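You operate a simulated robot arm through the tools that you are given. There is no shell and no other tool. Be economical: measure what you need, move in short steps, check, and stop when the job is done.

Carry out the task below with a simulated robot arm. There is one attempt and no reset: what you move stays moved.

## Task
Put things in order on the top of the empty pallets. At the end: the white tub from the top of the empty pallets stands where the clear cup stood; the clear cup from the top of the empty pallets stands where the silver sealed tin stood; the beige pad stands on top of the beige tape roll (marked "HEAVY"); the silver sealed tin from the top of the empty pallets stands where the beige pad stood; the grey bar from the top of the empty pallets stands where the white tub stood; whatever was shut is shut again. Leave all else as you found it, and nothing knocked over.
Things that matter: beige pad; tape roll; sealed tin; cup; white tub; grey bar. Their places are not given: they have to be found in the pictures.

Only the result counts: the job must be done as asked and must still hold three seconds after the hand-in. Knocking over, shifting, dropping, spilling or breaking anything else fails it.

## Robot
A 7-joint arm with a two-finger parallel gripper, fixed in place. Base frame: the origin is at the foot of the arm, x ahead of it, y to its left, z up; the work surface is at about z = 0. Lengths are in mm, angles in rad, forces in N, time in s.
With the tool pointing down near the work surface it reaches from about 220 to 580 mm from the base axis. Its first joint turns from -1.152 to 1.152 rad. Payload 2.5 kg.
The tool frame sits at the grasp point between the pads (the TCP): z along the fingers, y along the line on which they close. The tips reach 23 mm beyond it. Largest opening 94 mm; finger width 38, thickness 10; the body of the gripper, 54 by 96 mm, starts 39 mm behind the TCP.
Orientation is told as [roll, pitch, yaw] about the base's x, y, z axes, in that order, counted from this pose: with the fingers straight down and closing along the base's y, the tool's x points along the base's -x, its y along +y and its z along -z.

## Interface
- The arm moves only by the tool nudge_tool. Its argument "commands" is a list of rows, each an object of numbers (a shift or turn left out is 0, a gripper value left out holds the last): "wx", "wy", "wz": the turn, a rotation vector about the tool's x, y, z in units of 60 degrees (1.0 is 60 degrees); "tx", "ty", "tz": the shift along the tool's x, y, z in units of 100 mm (1.0 is 100 mm); "gripper": the opening in per cent of the stroke, from 0 (shut) to 100 (fully open). In form: [{"wx": .., "wy": .., "wz": .., "tx": .., "ty": .., "tz": .., "gripper": ..}, ...]. A call has 1 to 8 rows; each row is the pose to reach, as a shift and turn from the pose commanded when the call began, along the tool's axes at that moment. A call with a number of a shift or a turn outside -1 to 1 is refused whole. Each row takes 0.2 s and may step no farther than 50 mm and 0.15 rad from the row before; otherwise, or with a gripper value out of range, the whole call is refused. Where a pose cannot be reached the arm comes as near as it can. A force on the tool above 40 N (or 10 N above the force at the start of the call, whichever is more), or a blocked arm, ends the call early, and 0.2 s more pass. The fingers move at their own pace (about 108 mm/s each) and stop on an object; they squeeze with about 24 N. The grip force told is the motor's: it shows also when the fingers shut on nothing. Time passes only in rows, and 0.2 s behind the last, so rows that repeat a pose let the fingers close. It gives the time, the measured TCP pose, the force on the tool (base axes), the opening and the grip force at its end, in the units of the frame above (readings bear some noise), and new pictures: "pictures" is both (left out), scene, wrist or none.
- Cameras (640 x 400 px; columns grow to the right, rows downward): "scene" is fixed at [116.3, -413.7, 527.6]; the picture's right is [0.80, -0.60, 0.00], its down [-0.43, -0.58, -0.69] and it looks along [0.41, 0.55, -0.73] (base axes); focal length 293 px, centre (320, 200). "wrist" rides on the gripper at [-39, 0, -44] in the tool frame; the picture's right is [0.00, -1.00, 0.00], its down [0.97, 0.00, -0.24] and it looks along [0.24, 0.00, 0.97] (tool axes); focal length 218 px, centre (320, 200).
- pixel_to_xyz(camera, pixels): for up to 12 pixels [column, row] of the newest picture of that camera ("zoom" is the newest enlarged one), the place [x, y, z] in the base frame of the surface seen there, good to about 2 mm. The clock stands still meanwhile.
- enlarge(camera, box): a new picture of the part [left, top, right, bottom] of that camera's present view, enlarged. The clock stands still meanwhile.
- hand_in(): hands the job in; it is judged then, once.

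Work in short steps. Measure before you move; look again where a grasp or a placing could have gone wrong, and mend it. You have 80 turns and 120 pictures in all, those below and enlarged ones among them. Open the gripper and draw the arm clear of the work before you hand the job in, unless the task says otherwise; then end with one line.

The tools are called after "Request:" as name(argument=value, ...) on one line, values as JSON. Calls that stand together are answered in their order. nudge_tool: Moves the arm, as the interface text tells. Its arguments: {"type":"object","properties":{"commands":{"type":"array","items":{"type":"object","properties":{"wx":{"type":"number"},"wy":{"type":"number"},"wz":{"type":"number"},"tx":{"type":"number"},"ty":{"type":"number"},"tz":{"type":"number"},"gripper":{"type":"number"}}}},"pictures":{"type":"string","enum":["both","scene","wrist","none"]}},"required":["commands"]} The other tools are called the same way: pixel_to_xyz (camera, pixels) gives the place of the surface under pixels of a picture; enlarge (camera, box) takes an enlarged picture of a part of a camera's view; hand_in () hands the job in.

At the start:

```text
t: 0.0
tcp_pos: [371.1, -95.8, 268.6]
orientation: [0.001, 0.0, 0.001]
ft_force: [0.4, 0.0, -0.4]
opening: 93.9
finger_force: 0.1
```

scene: 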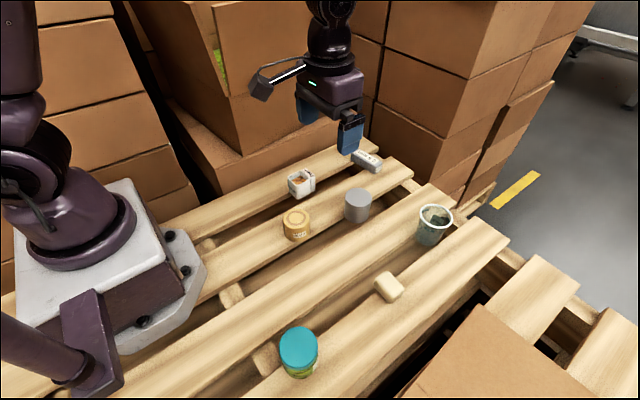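
wrist: 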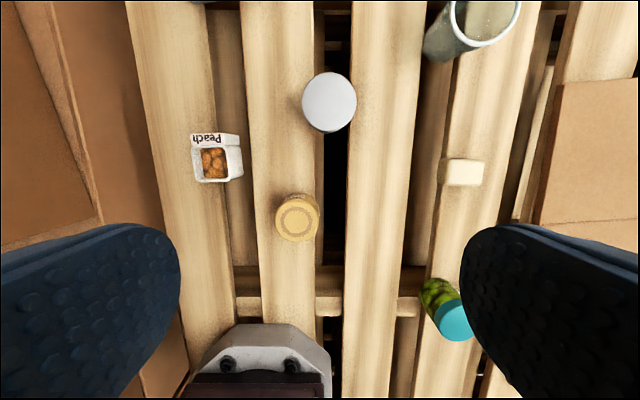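

The scene shows the tub (302,183), tape roll (297,224), tin (358,205), cup (434,224), pad (388,287), grey bar (367,160) and a teal jar (299,350). I enlarge the work area to measure it.

Request:
enlarge(camera="scene", box=[260, 130, 480, 268])

Request:
pixel_to_xyz(camera="wrist", pixels=[[330, 100], [297, 218], [212, 165], [465, 173], [232, 142], [195, 140], [238, 175], [196, 181], [450, 162], [480, 162], [480, 184], [446, 184]])

Request:
pixel_to_xyz(camera="scene", pixels=[[367, 160], [355, 152], [380, 168], [434, 208], [420, 212], [450, 215], [436, 240], [358, 192], [345, 192], [371, 192], [388, 278], [297, 214]])

```text
2.90 times, centred on (370, 199) of scene
```

zoom: 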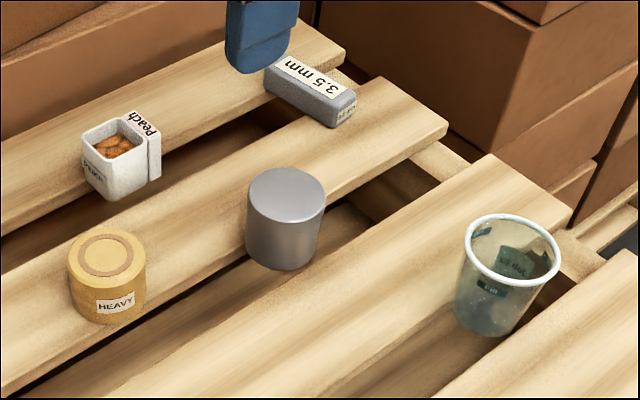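

```text
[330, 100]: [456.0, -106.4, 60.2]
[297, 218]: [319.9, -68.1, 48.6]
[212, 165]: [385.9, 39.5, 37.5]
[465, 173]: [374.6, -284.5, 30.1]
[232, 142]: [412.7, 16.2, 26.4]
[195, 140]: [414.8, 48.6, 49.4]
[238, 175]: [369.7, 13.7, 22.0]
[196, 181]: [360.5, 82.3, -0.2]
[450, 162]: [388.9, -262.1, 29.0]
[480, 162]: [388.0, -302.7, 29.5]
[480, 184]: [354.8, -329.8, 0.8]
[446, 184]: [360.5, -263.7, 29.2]
```

```text
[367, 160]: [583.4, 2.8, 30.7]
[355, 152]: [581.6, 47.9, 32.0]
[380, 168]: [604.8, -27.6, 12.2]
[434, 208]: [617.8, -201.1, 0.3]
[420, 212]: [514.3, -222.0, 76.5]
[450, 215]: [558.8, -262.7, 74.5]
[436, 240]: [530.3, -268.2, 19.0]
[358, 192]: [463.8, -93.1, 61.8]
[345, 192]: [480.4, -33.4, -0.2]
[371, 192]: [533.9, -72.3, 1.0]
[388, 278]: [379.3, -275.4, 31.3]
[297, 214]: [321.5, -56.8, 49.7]
```

Next I get finer measurements from the enlarged scene while moving towards the pad at about (374,-283).

Request:
pixel_to_xyz(camera="zoom", pixels=[[285, 60], [268, 72], [335, 100], [356, 95], [285, 186], [120, 120], [105, 255], [510, 220], [465, 225], [558, 265], [30, 380], [215, 310]])

Request:
nudge_tool(commands=[{"ty": -0.32, "tz": 0.23}, {"ty": -0.64, "tz": 0.46}, {"ty": -0.95, "tz": 0.7}], pictures="scene")

Request:
nudge_tool(commands=[{"ty": -0.31, "tz": 0.2, "tx": 0.0}, {"ty": -0.62, "tz": 0.4}, {"ty": -0.92, "tz": 0.6}], pictures="both")

```text
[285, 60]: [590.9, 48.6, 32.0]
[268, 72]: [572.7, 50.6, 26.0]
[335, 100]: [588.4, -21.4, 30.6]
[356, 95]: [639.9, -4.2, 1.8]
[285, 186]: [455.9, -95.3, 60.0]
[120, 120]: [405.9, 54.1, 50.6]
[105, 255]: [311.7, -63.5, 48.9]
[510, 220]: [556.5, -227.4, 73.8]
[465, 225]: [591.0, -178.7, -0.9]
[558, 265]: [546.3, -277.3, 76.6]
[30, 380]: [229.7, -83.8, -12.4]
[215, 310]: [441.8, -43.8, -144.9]
```

```text
t: 0.8
tcp_pos: [371.1, -191.1, 198.8]
orientation: [-0.001, 0.001, 0.0]
ft_force: [0.3, -0.5, -0.6]
opening: 93.9
finger_force: 0.1
```

scene: 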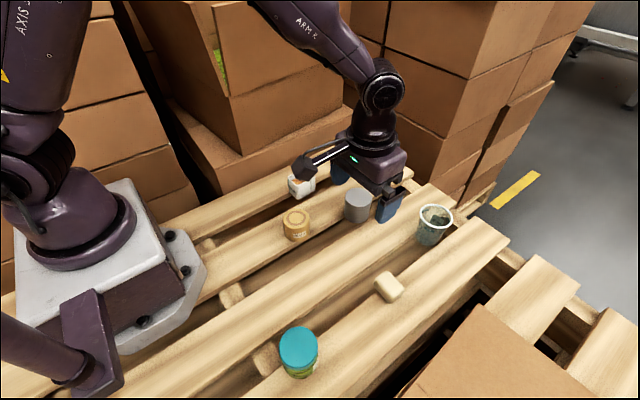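

```text
t: 1.6
tcp_pos: [370.2, -282.6, 138.8]
orientation: [0.0, -0.001, 0.0]
ft_force: [0.6, -0.1, 0.1]
opening: 94.0
finger_force: 0.1
```

scene: 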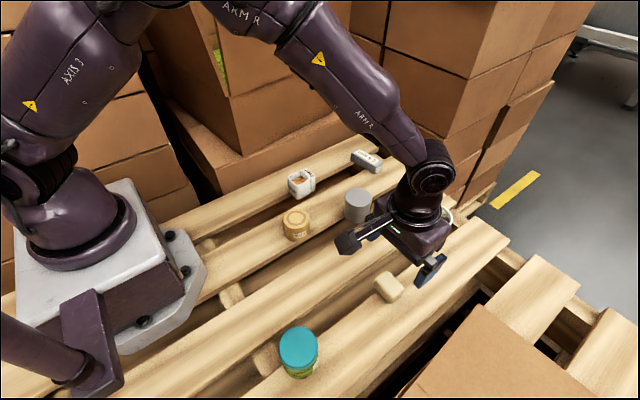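
wrist: 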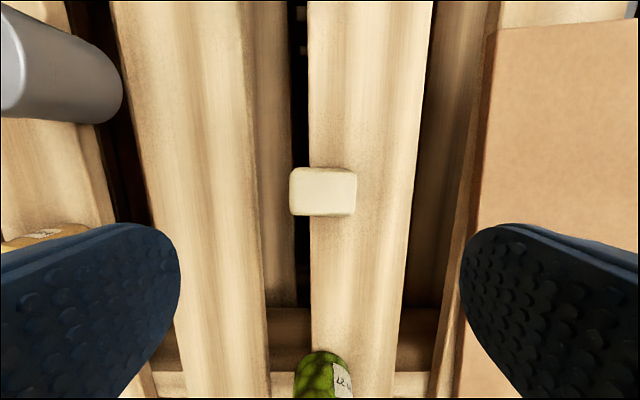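

The pad spans wrist columns 290-357, rows 168-216 and slightly overhangs the slat edge at column 310. I measure its edges and the slat's.

Request:
pixel_to_xyz(camera="wrist", pixels=[[294, 190], [352, 190], [322, 172], [322, 206], [322, 213], [315, 120], [412, 190], [314, 250], [300, 250], [270, 150], [323, 190], [285, 190]])

Request:
enlarge(camera="wrist", box=[260, 140, 400, 240])

```text
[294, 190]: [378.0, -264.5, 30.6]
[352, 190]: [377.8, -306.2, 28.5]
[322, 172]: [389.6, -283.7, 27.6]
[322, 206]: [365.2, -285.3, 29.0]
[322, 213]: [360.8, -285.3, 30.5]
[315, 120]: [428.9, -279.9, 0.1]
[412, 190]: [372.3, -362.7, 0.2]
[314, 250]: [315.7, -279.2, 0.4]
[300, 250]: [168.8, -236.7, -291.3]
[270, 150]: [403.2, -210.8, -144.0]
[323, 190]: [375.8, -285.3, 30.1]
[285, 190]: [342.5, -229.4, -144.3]
```

```text
4.00 times, centred on (330, 190) of wrist
```

zoom: 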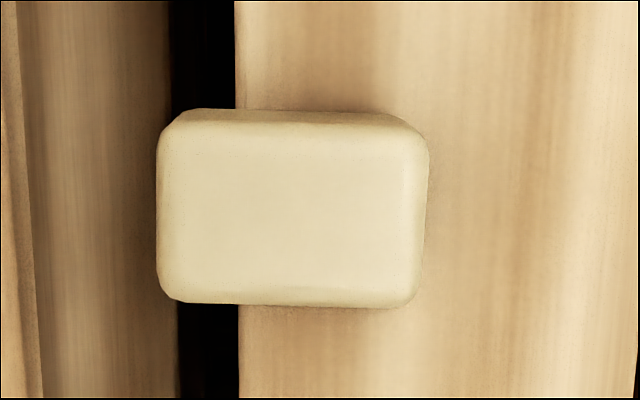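

The pad centre is about (375.5,-285.5), 48 mm wide along y and 30 high. I descend and grip it.

Request:
nudge_tool(commands=[{"tx": -0.05, "ty": -0.027, "tz": 0.3}, {"tx": -0.05, "ty": -0.027, "tz": 0.65}, {"tx": -0.05, "ty": -0.027, "tz": 1.0}], pictures="wrist")

Request:
nudge_tool(commands=[{"tz": 0.1}, {"tz": 0.1, "gripper": 0}, {"tz": 0.1, "gripper": 0}, {"tz": 0.1, "gripper": 0}], pictures="wrist")

```text
t: 2.4
tcp_pos: [376.7, -283.7, 36.4]
orientation: [0.001, 0.001, -0.003]
ft_force: [-0.4, -0.7, 0.3]
opening: 94.1
finger_force: 0.1
```

wrist: 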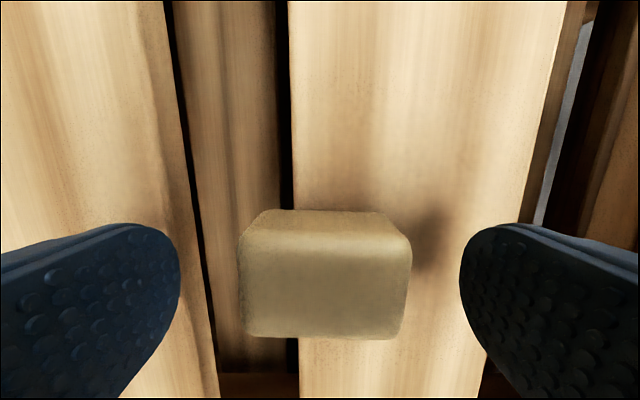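

```text
t: 3.4
tcp_pos: [375.6, -285.0, 28.6]
orientation: [0.0, 0.0, 0.001]
ft_force: [0.7, -0.6, 0.5]
opening: 49.3
finger_force: 24.0
```

wrist: 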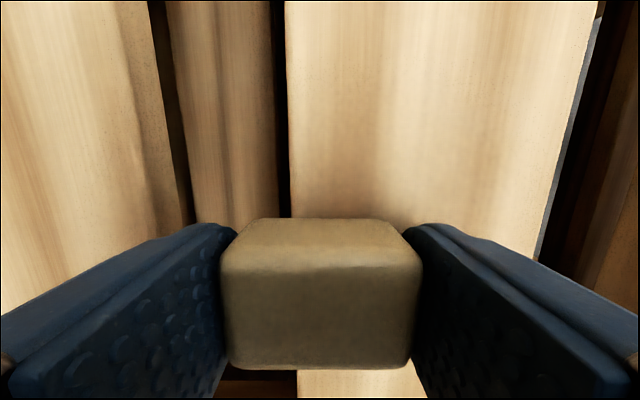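

The pad is held (opening 49.3). I lift it and take a close view of the roll to fix its centre.

Request:
nudge_tool(commands=[{"tz": -0.3}, {"tz": -0.65}, {"tz": -1.0}], pictures="none")

Request:
nudge_tool(commands=[{"ty": 0.35, "tx": 0.1}, {"ty": 0.7, "tx": 0.2}, {"ty": 1.0, "tx": 0.3}, {"ty": 1.0, "tx": 0.3}], pictures="wrist")

Request:
enlarge(camera="scene", box=[260, 190, 340, 240])

```text
t: 4.2
tcp_pos: [374.7, -284.3, 130.8]
orientation: [0.0, 0.0, -0.001]
ft_force: [-0.3, 0.1, -0.7]
opening: 49.0
finger_force: 23.9
```

```text
t: 5.2
tcp_pos: [345.0, -184.3, 128.2]
orientation: [0.0, 0.0, -0.001]
ft_force: [-0.5, 0.2, 0.0]
opening: 48.7
finger_force: 24.1
```

wrist: 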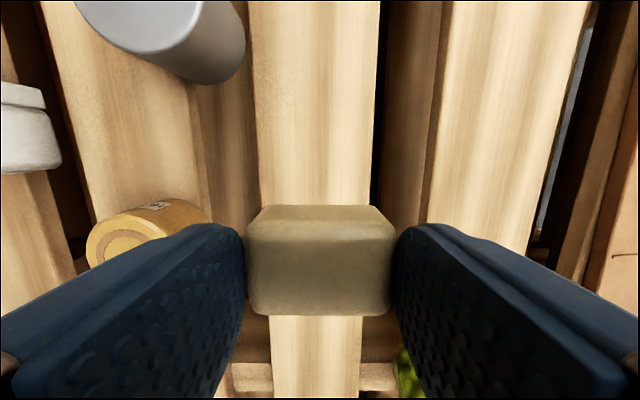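

```text
8.00 times, centred on (300, 215) of scene
```

zoom: 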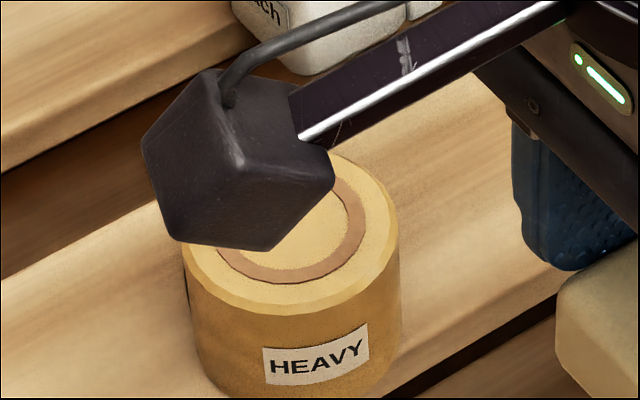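

The roll's top ellipse is partly visible; I take rim points to fit its circle.

Request:
pixel_to_xyz(camera="zoom", pixels=[[285, 303], [380, 250], [345, 285], [220, 280], [395, 215], [345, 165], [375, 183], [365, 225], [290, 275], [348, 195], [190, 260]])

Request:
pixel_to_xyz(camera="wrist", pixels=[[92, 245], [110, 222], [135, 212], [180, 225], [130, 240]])

```text
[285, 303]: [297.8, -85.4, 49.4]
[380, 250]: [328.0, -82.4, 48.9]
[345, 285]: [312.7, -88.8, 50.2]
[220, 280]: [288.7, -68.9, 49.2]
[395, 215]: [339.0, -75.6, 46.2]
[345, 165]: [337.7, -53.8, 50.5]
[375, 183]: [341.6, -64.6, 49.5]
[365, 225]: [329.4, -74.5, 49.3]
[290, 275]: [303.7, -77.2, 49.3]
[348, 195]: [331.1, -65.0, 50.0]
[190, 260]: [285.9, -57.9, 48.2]
```

```text
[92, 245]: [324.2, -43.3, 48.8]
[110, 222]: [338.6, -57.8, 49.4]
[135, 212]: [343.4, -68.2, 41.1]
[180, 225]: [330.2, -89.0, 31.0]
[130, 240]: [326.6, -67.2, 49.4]
```

The roll's centre is about (314,-62), top at z≈49.5. I carry the pad above it and lower to about 1 mm over contact.

Request:
nudge_tool(commands=[{"ty": 0.35, "tx": 0.1}, {"ty": 0.7, "tx": 0.2}, {"ty": 1.0, "tx": 0.31}, {"ty": 1.0, "tx": 0.31}], pictures="none")

Request:
nudge_tool(commands=[{"ty": 0.226}, {"ty": 0.226, "tz": 0.2}, {"ty": 0.226, "tz": 0.4}, {"ty": 0.226, "tz": 0.4}], pictures="scene")

Request:
enlarge(camera="scene", box=[240, 170, 360, 245])

```text
t: 6.2
tcp_pos: [314.1, -83.8, 128.4]
orientation: [0.0, -0.001, -0.001]
ft_force: [1.2, 0.9, -0.8]
opening: 48.6
finger_force: 23.2
```

```text
t: 7.2
tcp_pos: [316.4, -62.2, 89.4]
orientation: [0.0, -0.005, -0.001]
ft_force: [-3.7, -1.8, 37.4]
opening: 48.7
finger_force: 23.6
```

scene: 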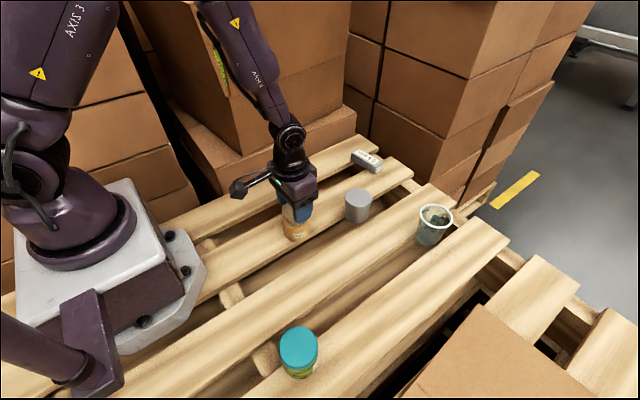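

```text
5.33 times, centred on (300, 208) of scene
```

zoom: 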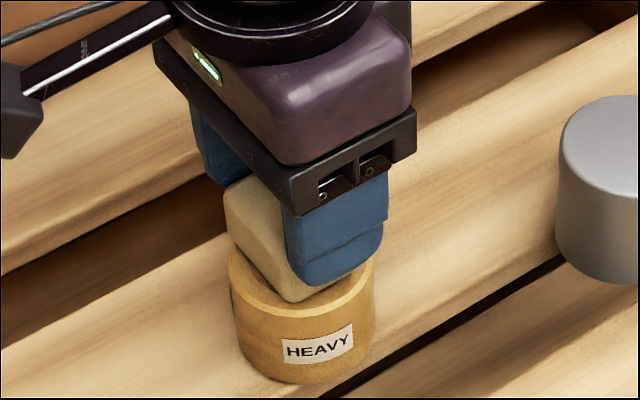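

Contact came at z=89.4 with 37 N: the pad slipped about 12 mm down in the grip (its wrist image shrank). I ease up slightly to relieve the force and look.

Request:
nudge_tool(commands=[{"tz": -0.01}, {"tz": -0.01}], pictures="wrist")

Request:
enlarge(camera="scene", box=[270, 190, 330, 245])

```text
t: 7.8
tcp_pos: [316.3, -61.7, 89.6]
orientation: [0.001, -0.003, 0.001]
ft_force: [5.4, -3.0, 16.8]
opening: 48.7
finger_force: 23.8
```

wrist: 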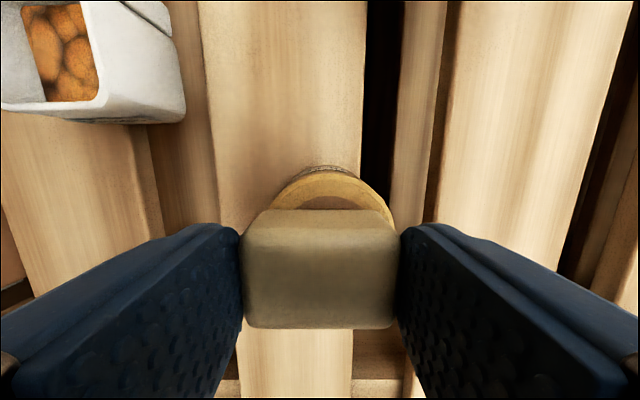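

```text
7.27 times, centred on (300, 218) of scene
```

zoom: 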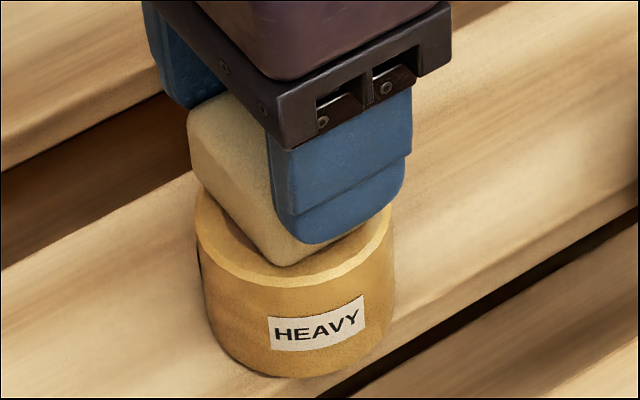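

The pad seems offset from the roll by some mm (roll centre column ~334 versus pad 321). I measure the visible rim points.

Request:
pixel_to_xyz(camera="wrist", pixels=[[280, 205], [300, 186], [335, 177], [365, 188], [388, 215], [260, 300], [320, 215], [320, 320], [250, 270], [395, 270]])

Request:
pixel_to_xyz(camera="zoom", pixels=[[202, 215], [225, 262], [265, 280], [310, 280], [350, 262], [385, 220]])

```text
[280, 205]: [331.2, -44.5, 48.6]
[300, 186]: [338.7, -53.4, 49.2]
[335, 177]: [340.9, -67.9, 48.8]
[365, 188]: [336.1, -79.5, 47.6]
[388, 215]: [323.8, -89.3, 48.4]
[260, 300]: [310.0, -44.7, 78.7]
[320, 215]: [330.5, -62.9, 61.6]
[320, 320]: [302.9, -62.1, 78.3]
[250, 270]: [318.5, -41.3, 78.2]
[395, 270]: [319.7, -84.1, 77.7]
```

```text
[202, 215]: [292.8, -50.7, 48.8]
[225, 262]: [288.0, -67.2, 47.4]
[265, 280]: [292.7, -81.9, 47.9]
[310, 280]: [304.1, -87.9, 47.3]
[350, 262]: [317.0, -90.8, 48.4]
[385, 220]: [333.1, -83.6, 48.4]
```

The pad is centred within ~3 mm of the roll's centre (314.5,-64.5), so I release and rise straight up.

Request:
nudge_tool(commands=[{"gripper": 70}, {"gripper": 100}, {"gripper": 100}, {"tz": -0.3}, {"tz": -0.6}, {"tz": -0.9}], pictures="both")

```text
t: 9.2
tcp_pos: [313.9, -64.0, 178.9]
orientation: [0.001, 0.0, 0.0]
ft_force: [0.6, 0.5, 0.3]
opening: 94.0
finger_force: 0.2
```

scene: 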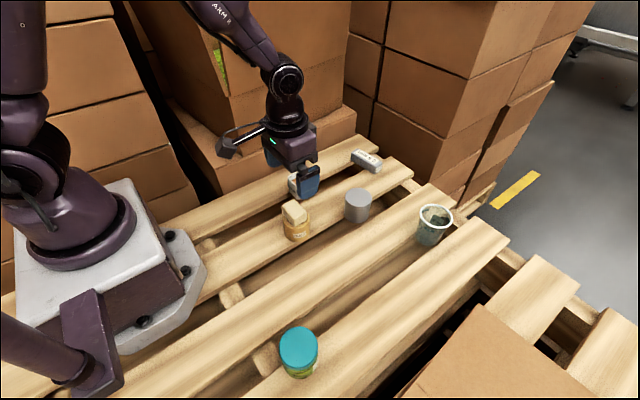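
wrist: 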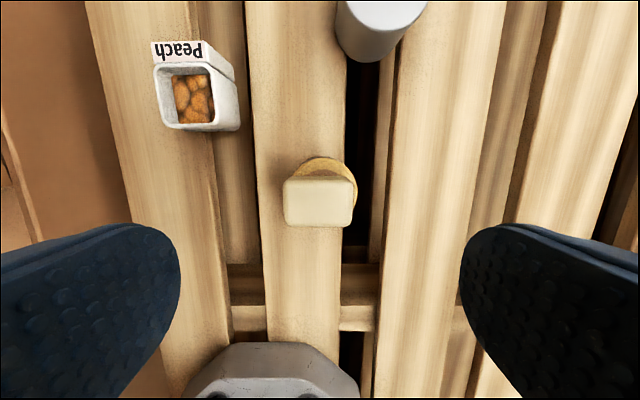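

The pad rests on the roll. Next I go above the tin and measure it.

Request:
nudge_tool(commands=[{"tx": -0.4, "ty": -0.1}, {"tx": -0.75, "ty": -0.2}, {"tx": -1.0, "ty": -0.35, "tz": 0.1}, {"tx": -1.0, "ty": -0.35, "tz": 0.1}], pictures="wrist")

Request:
enlarge(camera="wrist", box=[180, 60, 440, 222])

```text
t: 10.2
tcp_pos: [416.1, -97.4, 169.5]
orientation: [0.0, 0.0, -0.002]
ft_force: [0.5, 0.1, -0.8]
opening: 93.9
finger_force: 0.0
```

wrist: 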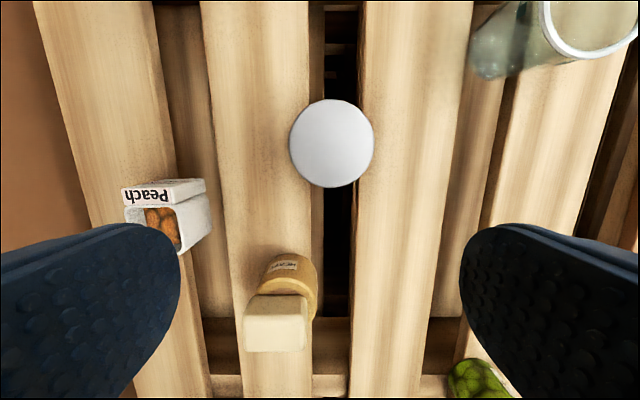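

```text
2.46 times, centred on (310, 141) of wrist
```

zoom: 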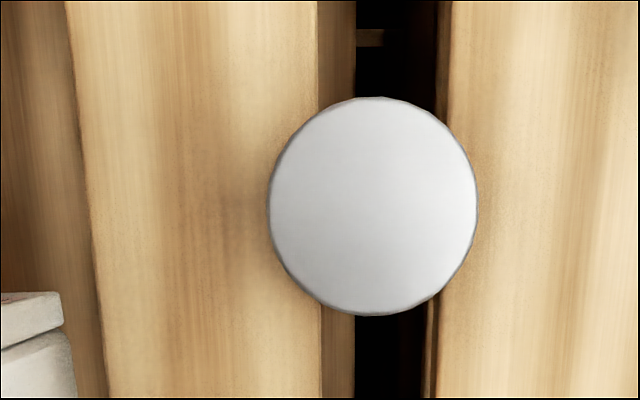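

The tin's top (332,142) spans the slat gap. I measure rim points and slat edges.

Request:
pixel_to_xyz(camera="wrist", pixels=[[293, 143], [370, 143], [332, 103], [332, 184], [332, 143], [305, 220], [358, 220], [305, 80], [366, 60], [130, 189], [203, 184], [180, 240]])

```text
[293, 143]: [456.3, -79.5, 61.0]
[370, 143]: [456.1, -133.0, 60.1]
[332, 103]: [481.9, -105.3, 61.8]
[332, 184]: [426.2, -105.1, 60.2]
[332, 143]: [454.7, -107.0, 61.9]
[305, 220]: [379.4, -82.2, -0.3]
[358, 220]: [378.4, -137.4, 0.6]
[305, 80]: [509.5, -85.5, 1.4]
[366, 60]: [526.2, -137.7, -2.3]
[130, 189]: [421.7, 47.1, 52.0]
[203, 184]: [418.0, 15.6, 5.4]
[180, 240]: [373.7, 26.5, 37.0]
```

The tin centre is (454,-106), top z 61, so it evidently stands on a flat support even over the visual gap. I descend around it and grip.

Request:
nudge_tool(commands=[{"tx": -0.385, "ty": -0.085}, {"tx": -0.385, "ty": -0.085, "tz": 0.3}, {"tx": -0.385, "ty": -0.085, "tz": 0.55}, {"tx": -0.385, "ty": -0.085, "tz": 0.8}], pictures="wrist")

```text
t: 11.2
tcp_pos: [452.7, -106.0, 88.6]
orientation: [-0.001, -0.001, 0.001]
ft_force: [-0.9, 0.6, -0.4]
opening: 94.0
finger_force: 0.0
```

wrist: 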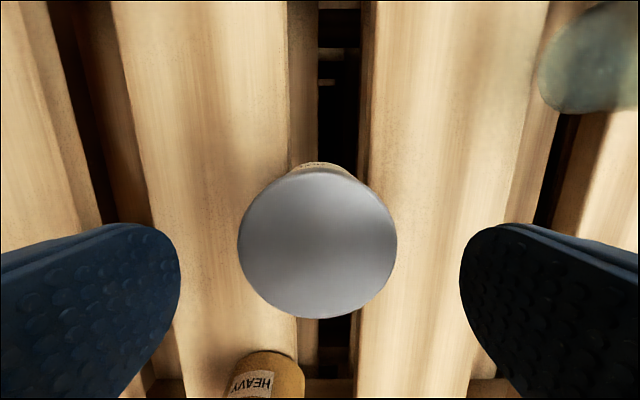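

The tin is centred between the fingers (columns 237-397). I descend to z≈31, close, and lift slowly.

Request:
nudge_tool(commands=[{"tz": 0.2}, {"tz": 0.4}, {"tz": 0.57}, {"tz": 0.57, "gripper": 0}, {"tz": 0.57, "gripper": 0}, {"tz": 0.57, "gripper": 0}], pictures="wrist")

Request:
nudge_tool(commands=[{"tz": -0.08}, {"tz": -0.2}, {"tz": -0.35}, {"tz": -0.5}, {"tz": -0.65}, {"tz": -0.8}, {"tz": -0.8}], pictures="wrist")

```text
t: 12.6
tcp_pos: [452.4, -105.4, 32.2]
orientation: [0.001, 0.001, -0.001]
ft_force: [0.8, 0.7, 0.3]
opening: 59.4
finger_force: 23.9
```

wrist: 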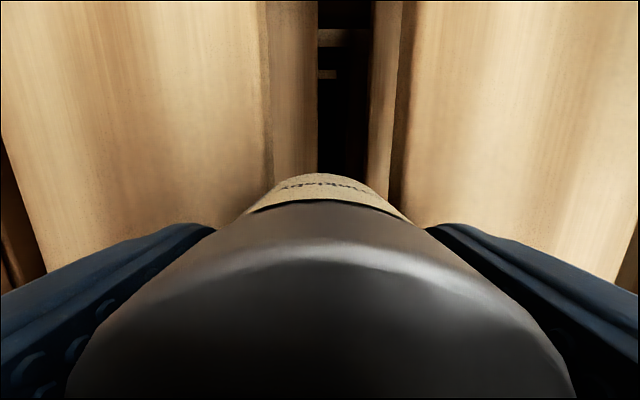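

```text
t: 14.2
tcp_pos: [453.0, -106.2, 113.6]
orientation: [-0.001, -0.001, 0.0]
ft_force: [0.4, 0.0, -1.6]
opening: 59.1
finger_force: 24.4
```

wrist: 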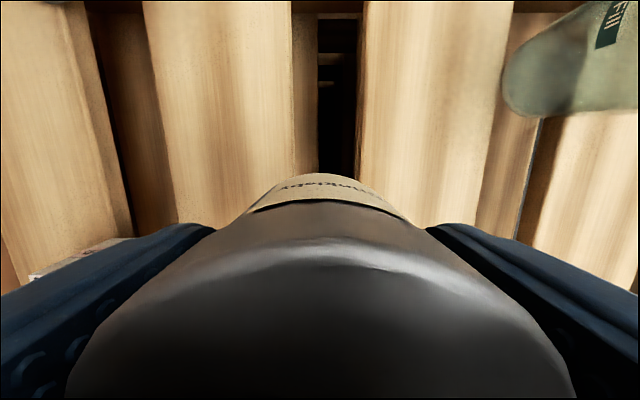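

The tin is held without slip. I carry it to the pad's old place (375.5,-285.5).

Request:
nudge_tool(commands=[{"tx": 0.1, "ty": -0.22}, {"tx": 0.2, "ty": -0.48}, {"tx": 0.3, "ty": -0.74}, {"tx": 0.4, "ty": -1.0}, {"tx": 0.4, "ty": -1.0}], pictures="none")

Request:
nudge_tool(commands=[{"tx": 0.1, "ty": -0.25}, {"tx": 0.25, "ty": -0.55}, {"tx": 0.385, "ty": -0.795}, {"tx": 0.385, "ty": -0.795, "tz": 0.3}, {"tx": 0.385, "ty": -0.795, "tz": 0.55}, {"tx": 0.385, "ty": -0.795, "tz": 0.7}, {"tx": 0.385, "ty": -0.795, "tz": 0.7}], pictures="scene")

```text
t: 15.4
tcp_pos: [412.9, -204.6, 112.8]
orientation: [0.0, 0.001, 0.0]
ft_force: [-0.5, 0.4, -2.2]
opening: 59.4
finger_force: 24.0
```

```text
t: 17.0
tcp_pos: [373.7, -284.6, 43.8]
orientation: [0.0, -0.001, -0.001]
ft_force: [0.5, 0.9, -0.9]
opening: 59.3
finger_force: 24.4
```

scene: 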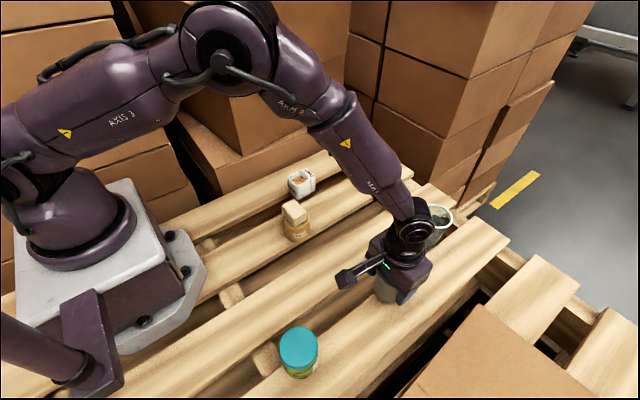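

Now at z≈43; I lower the last ~11 mm gently until it touches.

Request:
nudge_tool(commands=[{"tz": 0.06, "tx": -0.01}, {"tz": 0.1, "tx": -0.01}, {"tz": 0.113, "tx": -0.01}, {"tz": 0.113, "tx": -0.01}], pictures="none")

```text
t: 18.0
tcp_pos: [376.1, -285.6, 31.4]
orientation: [0.0, -0.002, 0.0]
ft_force: [-2.8, 1.8, 6.7]
opening: 59.3
finger_force: 24.1
```

Contact at z=31.4 with 6.7 N: the tin stands. I release and rise.

Request:
nudge_tool(commands=[{"gripper": 75}, {"gripper": 100}, {"gripper": 100}, {"tz": -0.2}, {"tz": -0.5}, {"tz": -0.9}], pictures="wrist")

Request:
nudge_tool(commands=[{"tx": -0.4, "ty": 0.1}, {"tx": -0.8, "ty": 0.25}, {"tx": -0.9, "ty": 0.35, "tz": -0.35}, {"tx": -0.9, "ty": 0.35, "tz": -0.5}], pictures="both")

```text
t: 19.4
tcp_pos: [375.6, -284.9, 122.2]
orientation: [0.0, 0.001, 0.001]
ft_force: [0.2, -0.1, -0.5]
opening: 93.8
finger_force: 0.1
```

wrist: 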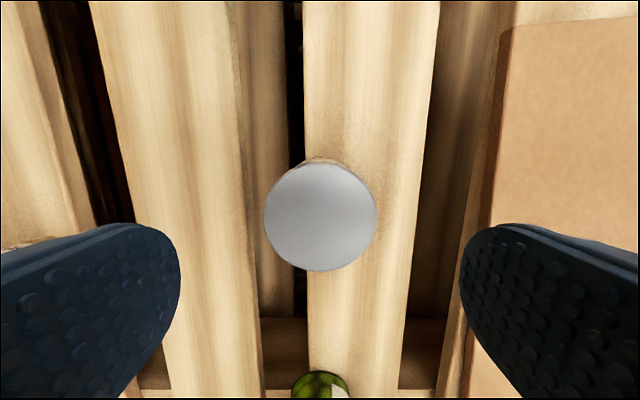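

```text
t: 20.4
tcp_pos: [463.9, -250.8, 173.0]
orientation: [-0.001, 0.001, -0.001]
ft_force: [0.6, -0.2, 0.6]
opening: 94.1
finger_force: 0.1
```

scene: 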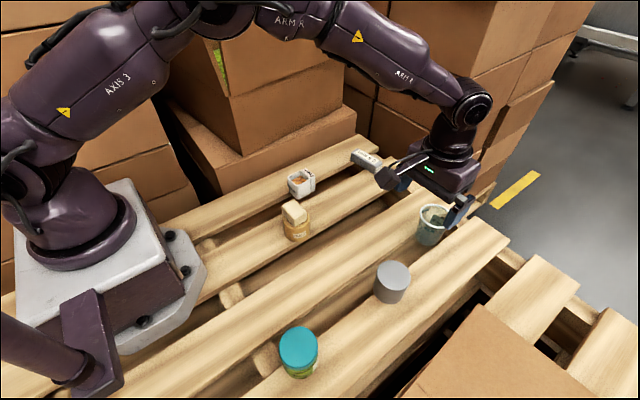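
wrist: 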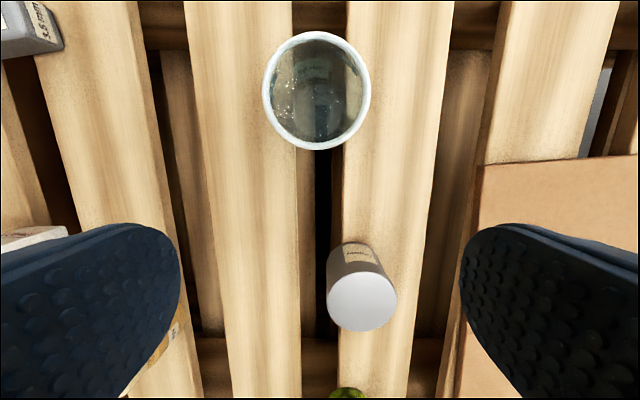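

The tin stands fine. The cup's rim is at (316,91), radius ~53 px; I measure it.

Request:
pixel_to_xyz(camera="wrist", pixels=[[266, 90], [367, 90], [316, 35], [316, 147], [280, 50], [354, 52], [280, 130], [352, 132], [316, 95], [305, 90], [30, 30], [55, 45]])

Request:
enlarge(camera="wrist", box=[236, 20, 396, 160])

Request:
enlarge(camera="scene", box=[400, 190, 470, 250])

```text
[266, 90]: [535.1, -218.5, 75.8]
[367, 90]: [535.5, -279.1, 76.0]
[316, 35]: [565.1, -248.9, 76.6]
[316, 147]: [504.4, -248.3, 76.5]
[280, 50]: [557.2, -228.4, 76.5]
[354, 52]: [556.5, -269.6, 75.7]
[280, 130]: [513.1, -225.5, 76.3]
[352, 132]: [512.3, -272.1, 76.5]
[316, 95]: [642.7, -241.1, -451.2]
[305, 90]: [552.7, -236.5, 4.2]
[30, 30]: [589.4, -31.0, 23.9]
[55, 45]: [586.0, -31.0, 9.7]
```

```text
2.86 times, centred on (316, 90) of wrist
```

zoom: 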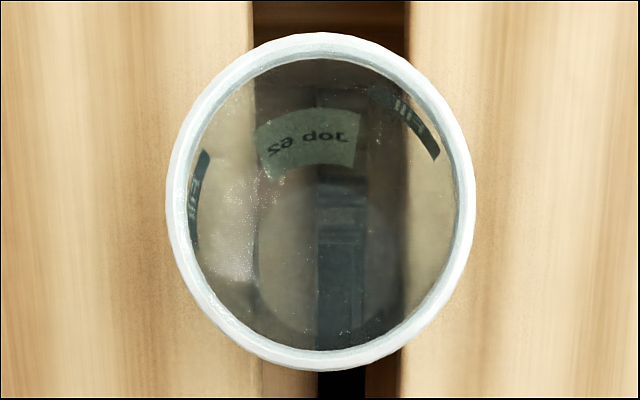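

```text
6.67 times, centred on (435, 220) of scene
```

zoom: 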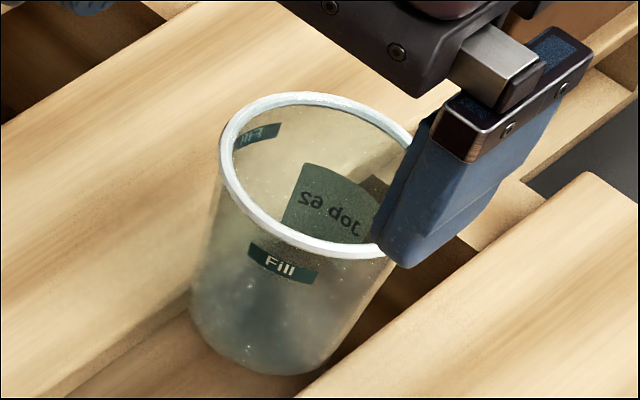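

The cup's centre is (535,-249), rim radius 30.5, height 76. I move over it (slightly short in x for reach) and check the box edge nearby.

Request:
pixel_to_xyz(camera="wrist", pixels=[[490, 170], [480, 220], [560, 200]])

Request:
nudge_tool(commands=[{"tx": -0.35, "ty": 0.01}, {"tx": -0.68, "ty": 0.02}, {"tx": -0.68, "ty": 0.02, "tz": 0.3}, {"tx": -0.68, "ty": 0.02, "tz": 0.5}, {"tx": -0.68, "ty": 0.02, "tz": 0.5}], pictures="wrist")

```text
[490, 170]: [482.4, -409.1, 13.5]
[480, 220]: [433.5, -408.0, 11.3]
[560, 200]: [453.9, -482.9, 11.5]
```

```text
t: 21.6
tcp_pos: [534.6, -249.7, 121.1]
orientation: [0.0, -0.001, 0.002]
ft_force: [-0.5, 0.1, -0.6]
opening: 94.0
finger_force: 0.0
```

wrist: 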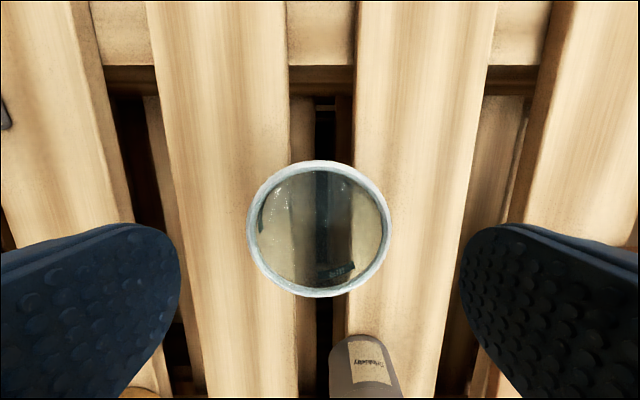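

The reach is fine (534.6,-249.7) and the cup is centred. I descend to z≈63, close, and lift slowly.

Request:
nudge_tool(commands=[{"tz": 0.3}, {"tz": 0.58}, {"tz": 0.58, "gripper": 0}, {"tz": 0.58, "gripper": 0}, {"tz": 0.58, "gripper": 0}], pictures="wrist")

```text
t: 22.8
tcp_pos: [533.2, -247.2, 63.5]
orientation: [0.0, 0.0, 0.0]
ft_force: [0.1, -0.2, -0.4]
opening: 56.7
finger_force: 24.1
```

wrist: 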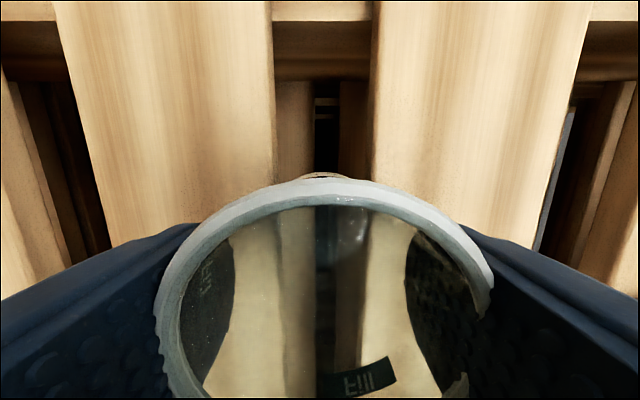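

Gripped at 56.7 mm. I lift slowly and check.

Request:
nudge_tool(commands=[{"tz": -0.05}, {"tz": -0.15}, {"tz": -0.28}, {"tz": -0.42}, {"tz": -0.56}, {"tz": -0.7}, {"tz": -0.8}, {"tz": -0.8}], pictures="both")

```text
t: 24.6
tcp_pos: [533.0, -248.2, 144.0]
orientation: [-0.001, 0.001, 0.0]
ft_force: [-0.7, 0.0, 0.5]
opening: 56.7
finger_force: 24.6
```

scene: 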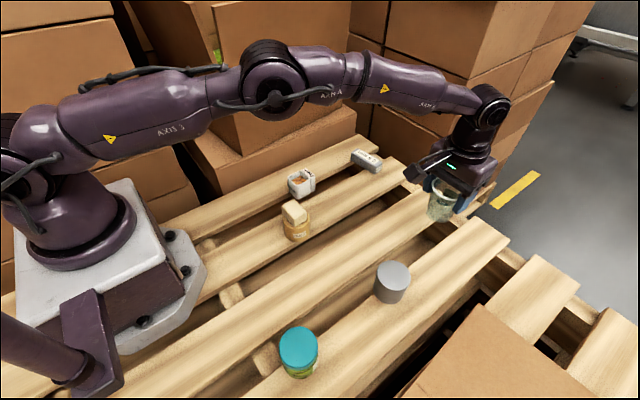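
wrist: 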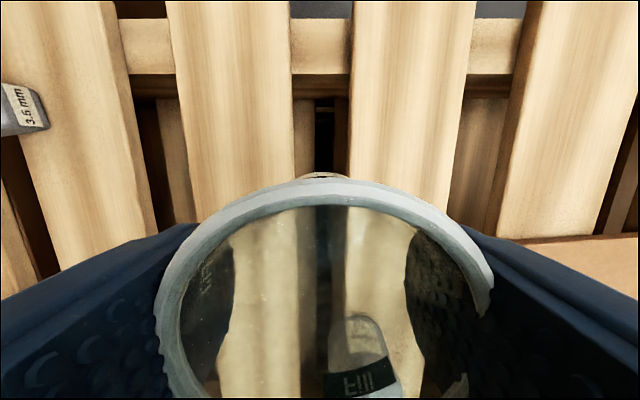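

The cup is held without slip; I carry it to the tin's old place (454,-106).

Request:
nudge_tool(commands=[{"tx": 0.08, "ty": 0.14}, {"tx": 0.2, "ty": 0.35}, {"tx": 0.35, "ty": 0.6}, {"tx": 0.48, "ty": 0.82}, {"tx": 0.58, "ty": 1.0}, {"tx": 0.58, "ty": 1.0}], pictures="none")

Request:
nudge_tool(commands=[{"tx": 0.1, "ty": 0.2}, {"tx": 0.22, "ty": 0.42}, {"tx": 0.22, "ty": 0.42, "tz": 0.2}, {"tx": 0.22, "ty": 0.42, "tz": 0.4}, {"tx": 0.22, "ty": 0.42, "tz": 0.6}, {"tx": 0.22, "ty": 0.42, "tz": 0.72}, {"tx": 0.22, "ty": 0.42, "tz": 0.72}], pictures="both")

```text
t: 26.0
tcp_pos: [475.1, -147.5, 143.4]
orientation: [0.0, 0.0, 0.0]
ft_force: [-0.5, -0.3, -0.4]
opening: 56.8
finger_force: 24.3
```

```text
t: 27.6
tcp_pos: [453.1, -107.1, 70.9]
orientation: [0.001, 0.001, 0.0]
ft_force: [0.2, -0.1, -0.1]
opening: 56.6
finger_force: 23.8
```

scene: 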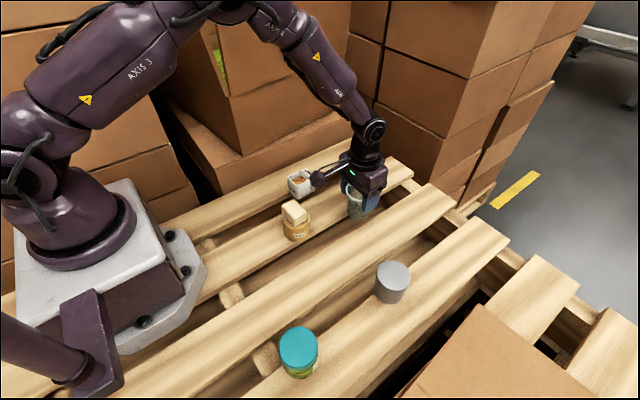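
wrist: 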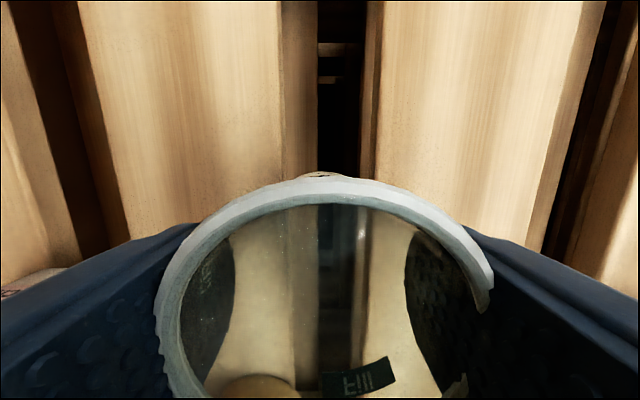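

Lowering the last ~7 mm in small steps until contact.

Request:
nudge_tool(commands=[{"tz": 0.04}, {"tz": 0.06}, {"tz": 0.075}, {"tz": 0.075}], pictures="none")

```text
t: 28.6
tcp_pos: [452.6, -106.1, 62.8]
orientation: [-0.001, 0.003, 0.0]
ft_force: [-0.1, 0.5, -0.4]
opening: 56.7
finger_force: 24.1
```

No contact force yet; I go down another 1.5 mm.

Request:
nudge_tool(commands=[{"tz": 0.008}, {"tz": 0.015}, {"tz": 0.015}], pictures="none")

```text
t: 29.4
tcp_pos: [454.5, -105.9, 63.4]
orientation: [0.001, -0.002, 0.0]
ft_force: [-5.4, 1.6, 17.0]
opening: 56.5
finger_force: 24.6
```

Contact (17 N). I release and rise, then look.

Request:
nudge_tool(commands=[{"tz": -0.005, "gripper": 60}, {"tz": -0.005, "gripper": 75}, {"tz": -0.005, "gripper": 100}, {"tz": -0.005, "gripper": 100}, {"tz": -0.2}, {"tz": -0.5}, {"tz": -0.85}, {"tz": -0.95}], pictures="wrist")

Request:
nudge_tool(commands=[{"tx": 0.3, "ty": 0.3}, {"tx": 0.6, "ty": 0.6}, {"tx": 0.6, "ty": 0.95}, {"tx": 0.6, "ty": 1.0}], pictures="both")

```text
t: 31.2
tcp_pos: [455.2, -107.0, 158.5]
orientation: [0.002, 0.001, 0.0]
ft_force: [-0.1, 0.0, 0.5]
opening: 94.3
finger_force: 0.0
```

wrist: 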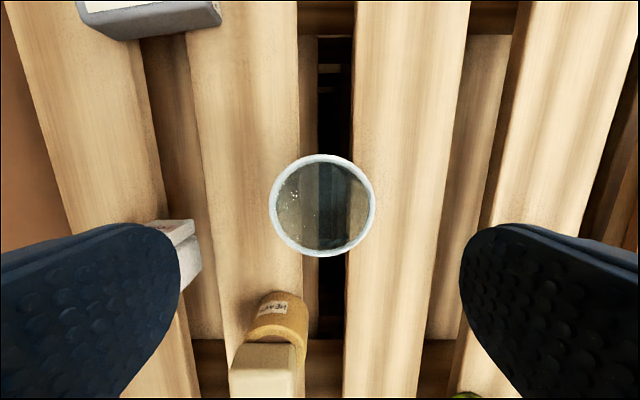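

```text
t: 32.2
tcp_pos: [394.7, -6.8, 157.6]
orientation: [-0.002, -0.001, 0.002]
ft_force: [-0.6, 0.3, 0.2]
opening: 93.9
finger_force: 0.1
```

scene: 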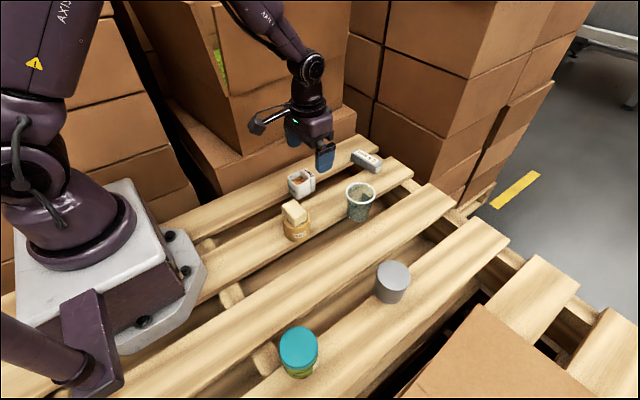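
wrist: 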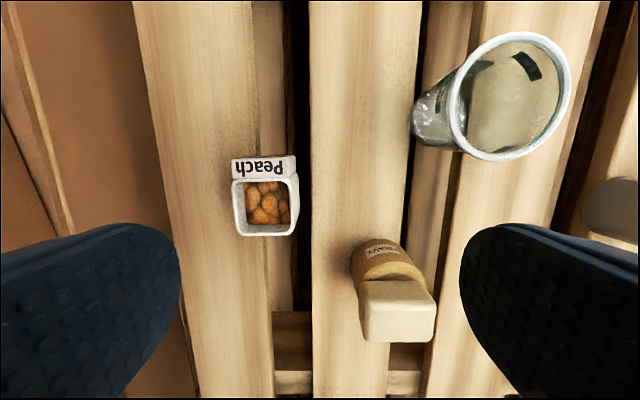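

The cup stands in place. The tub is at wrist (265,200); I enlarge and measure it.

Request:
enlarge(camera="wrist", box=[215, 145, 327, 245])

Request:
enlarge(camera="scene", box=[275, 155, 345, 210])

Request:
pixel_to_xyz(camera="wrist", pixels=[[237, 182], [292, 182], [238, 233], [295, 231], [235, 163], [292, 160], [265, 168], [265, 178], [265, 205], [237, 208], [293, 205], [266, 228]])

```text
4.00 times, centred on (271, 195) of wrist
```

zoom: 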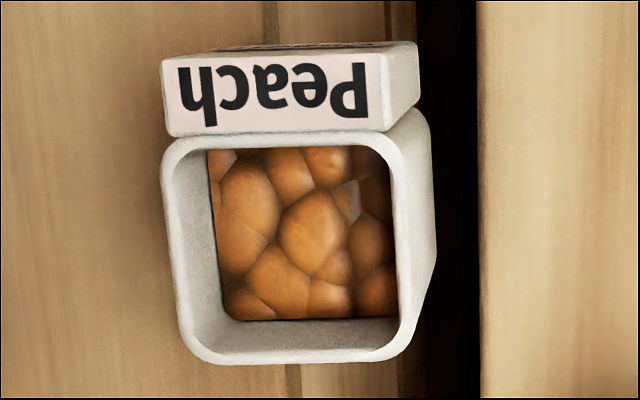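

```text
7.27 times, centred on (310, 182) of scene
```

zoom: 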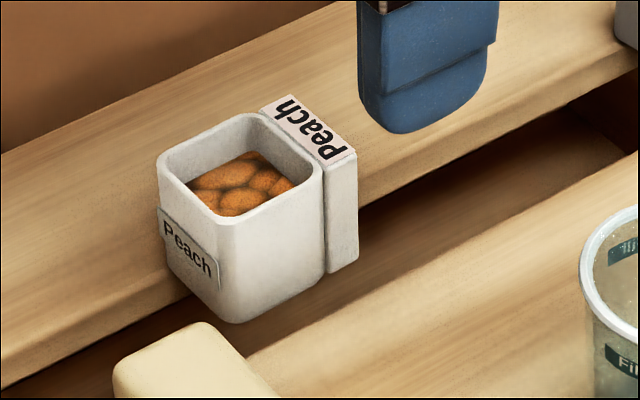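

```text
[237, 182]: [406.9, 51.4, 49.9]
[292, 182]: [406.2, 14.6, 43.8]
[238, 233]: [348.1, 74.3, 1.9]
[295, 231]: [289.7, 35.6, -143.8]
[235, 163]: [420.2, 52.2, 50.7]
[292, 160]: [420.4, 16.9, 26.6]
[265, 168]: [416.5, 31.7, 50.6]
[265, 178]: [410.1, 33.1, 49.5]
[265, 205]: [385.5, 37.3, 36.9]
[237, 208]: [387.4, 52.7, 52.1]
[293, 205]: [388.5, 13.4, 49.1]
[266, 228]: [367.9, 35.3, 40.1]
```

The tub body spans x 367-409, y 13-53, height 50, with its lid/flap on the +x side. I align over it at (388,33.5) and check clearance to the left box wall.

Request:
pixel_to_xyz(camera="wrist", pixels=[[120, 100], [60, 180], [30, 230], [145, 100]])

Request:
nudge_tool(commands=[{"tx": 0.065, "ty": 0.405}, {"tx": 0.065, "ty": 0.405, "tz": 0.3}, {"tx": 0.065, "ty": 0.405, "tz": 0.6}, {"tx": 0.065, "ty": 0.405, "tz": 0.75}], pictures="wrist")

```text
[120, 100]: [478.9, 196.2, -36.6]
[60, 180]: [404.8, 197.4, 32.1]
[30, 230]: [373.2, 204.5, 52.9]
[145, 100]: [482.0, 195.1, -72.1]
```

```text
t: 33.2
tcp_pos: [387.2, 34.8, 83.2]
orientation: [0.0, -0.001, 0.0]
ft_force: [0.2, 0.4, -0.2]
opening: 93.9
finger_force: 0.2
```

wrist: 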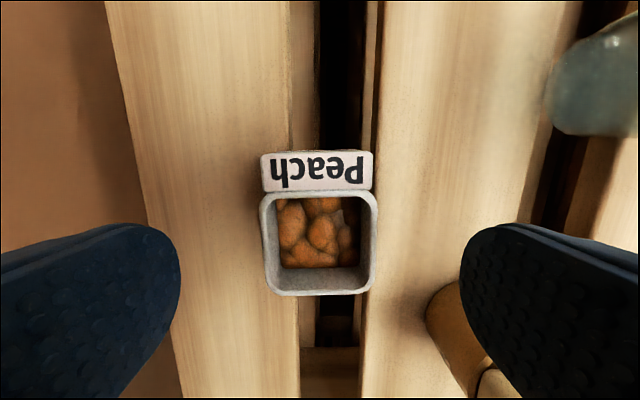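

The tub (columns 260-378) is centred. I measure its rim once more for a precise centre, before descending.

Request:
pixel_to_xyz(camera="wrist", pixels=[[265, 240], [372, 240], [320, 197], [320, 291], [265, 160], [369, 160], [320, 155], [320, 188]])

```text
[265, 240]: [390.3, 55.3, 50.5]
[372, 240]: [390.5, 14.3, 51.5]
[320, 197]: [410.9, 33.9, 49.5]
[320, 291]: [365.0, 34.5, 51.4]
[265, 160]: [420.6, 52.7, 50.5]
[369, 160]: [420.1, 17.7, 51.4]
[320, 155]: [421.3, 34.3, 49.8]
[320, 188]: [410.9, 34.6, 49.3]
```

Body centre (388,34.5). I descend to z≈27 and close.

Request:
nudge_tool(commands=[{"tz": 0.25}, {"tz": 0.45}, {"tz": 0.56}, {"tz": 0.56, "gripper": 30}, {"tz": 0.56, "gripper": 0}, {"tz": 0.56, "gripper": 0}, {"tz": 0.56, "gripper": 0}], pictures="none")

Request:
nudge_tool(commands=[{"tz": -0.03}, {"tz": -0.1}, {"tz": -0.22}, {"tz": -0.36}, {"tz": -0.5}, {"tz": -0.64}, {"tz": -0.75}, {"tz": -0.8}], pictures="both")

```text
t: 34.8
tcp_pos: [387.8, 35.4, 26.6]
orientation: [-0.001, 0.0, -0.002]
ft_force: [0.5, 0.5, 0.0]
opening: 43.5
finger_force: 23.5
```

```text
t: 36.6
tcp_pos: [387.0, 33.5, 106.9]
orientation: [0.0, -0.002, 0.0]
ft_force: [-0.3, 0.7, -1.5]
opening: 43.8
finger_force: 24.4
```

scene: 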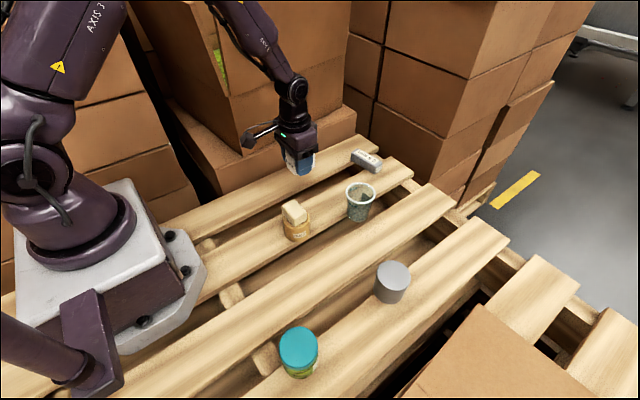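
wrist: 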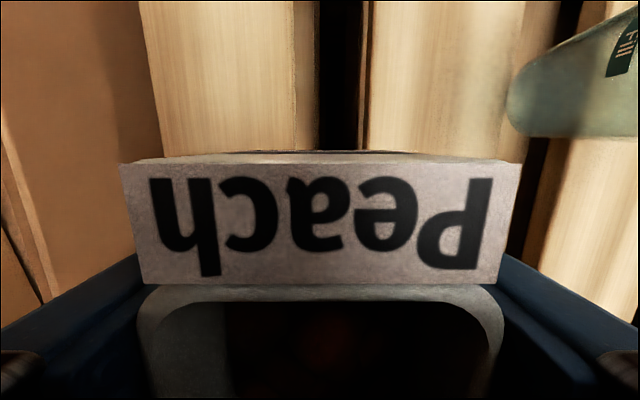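

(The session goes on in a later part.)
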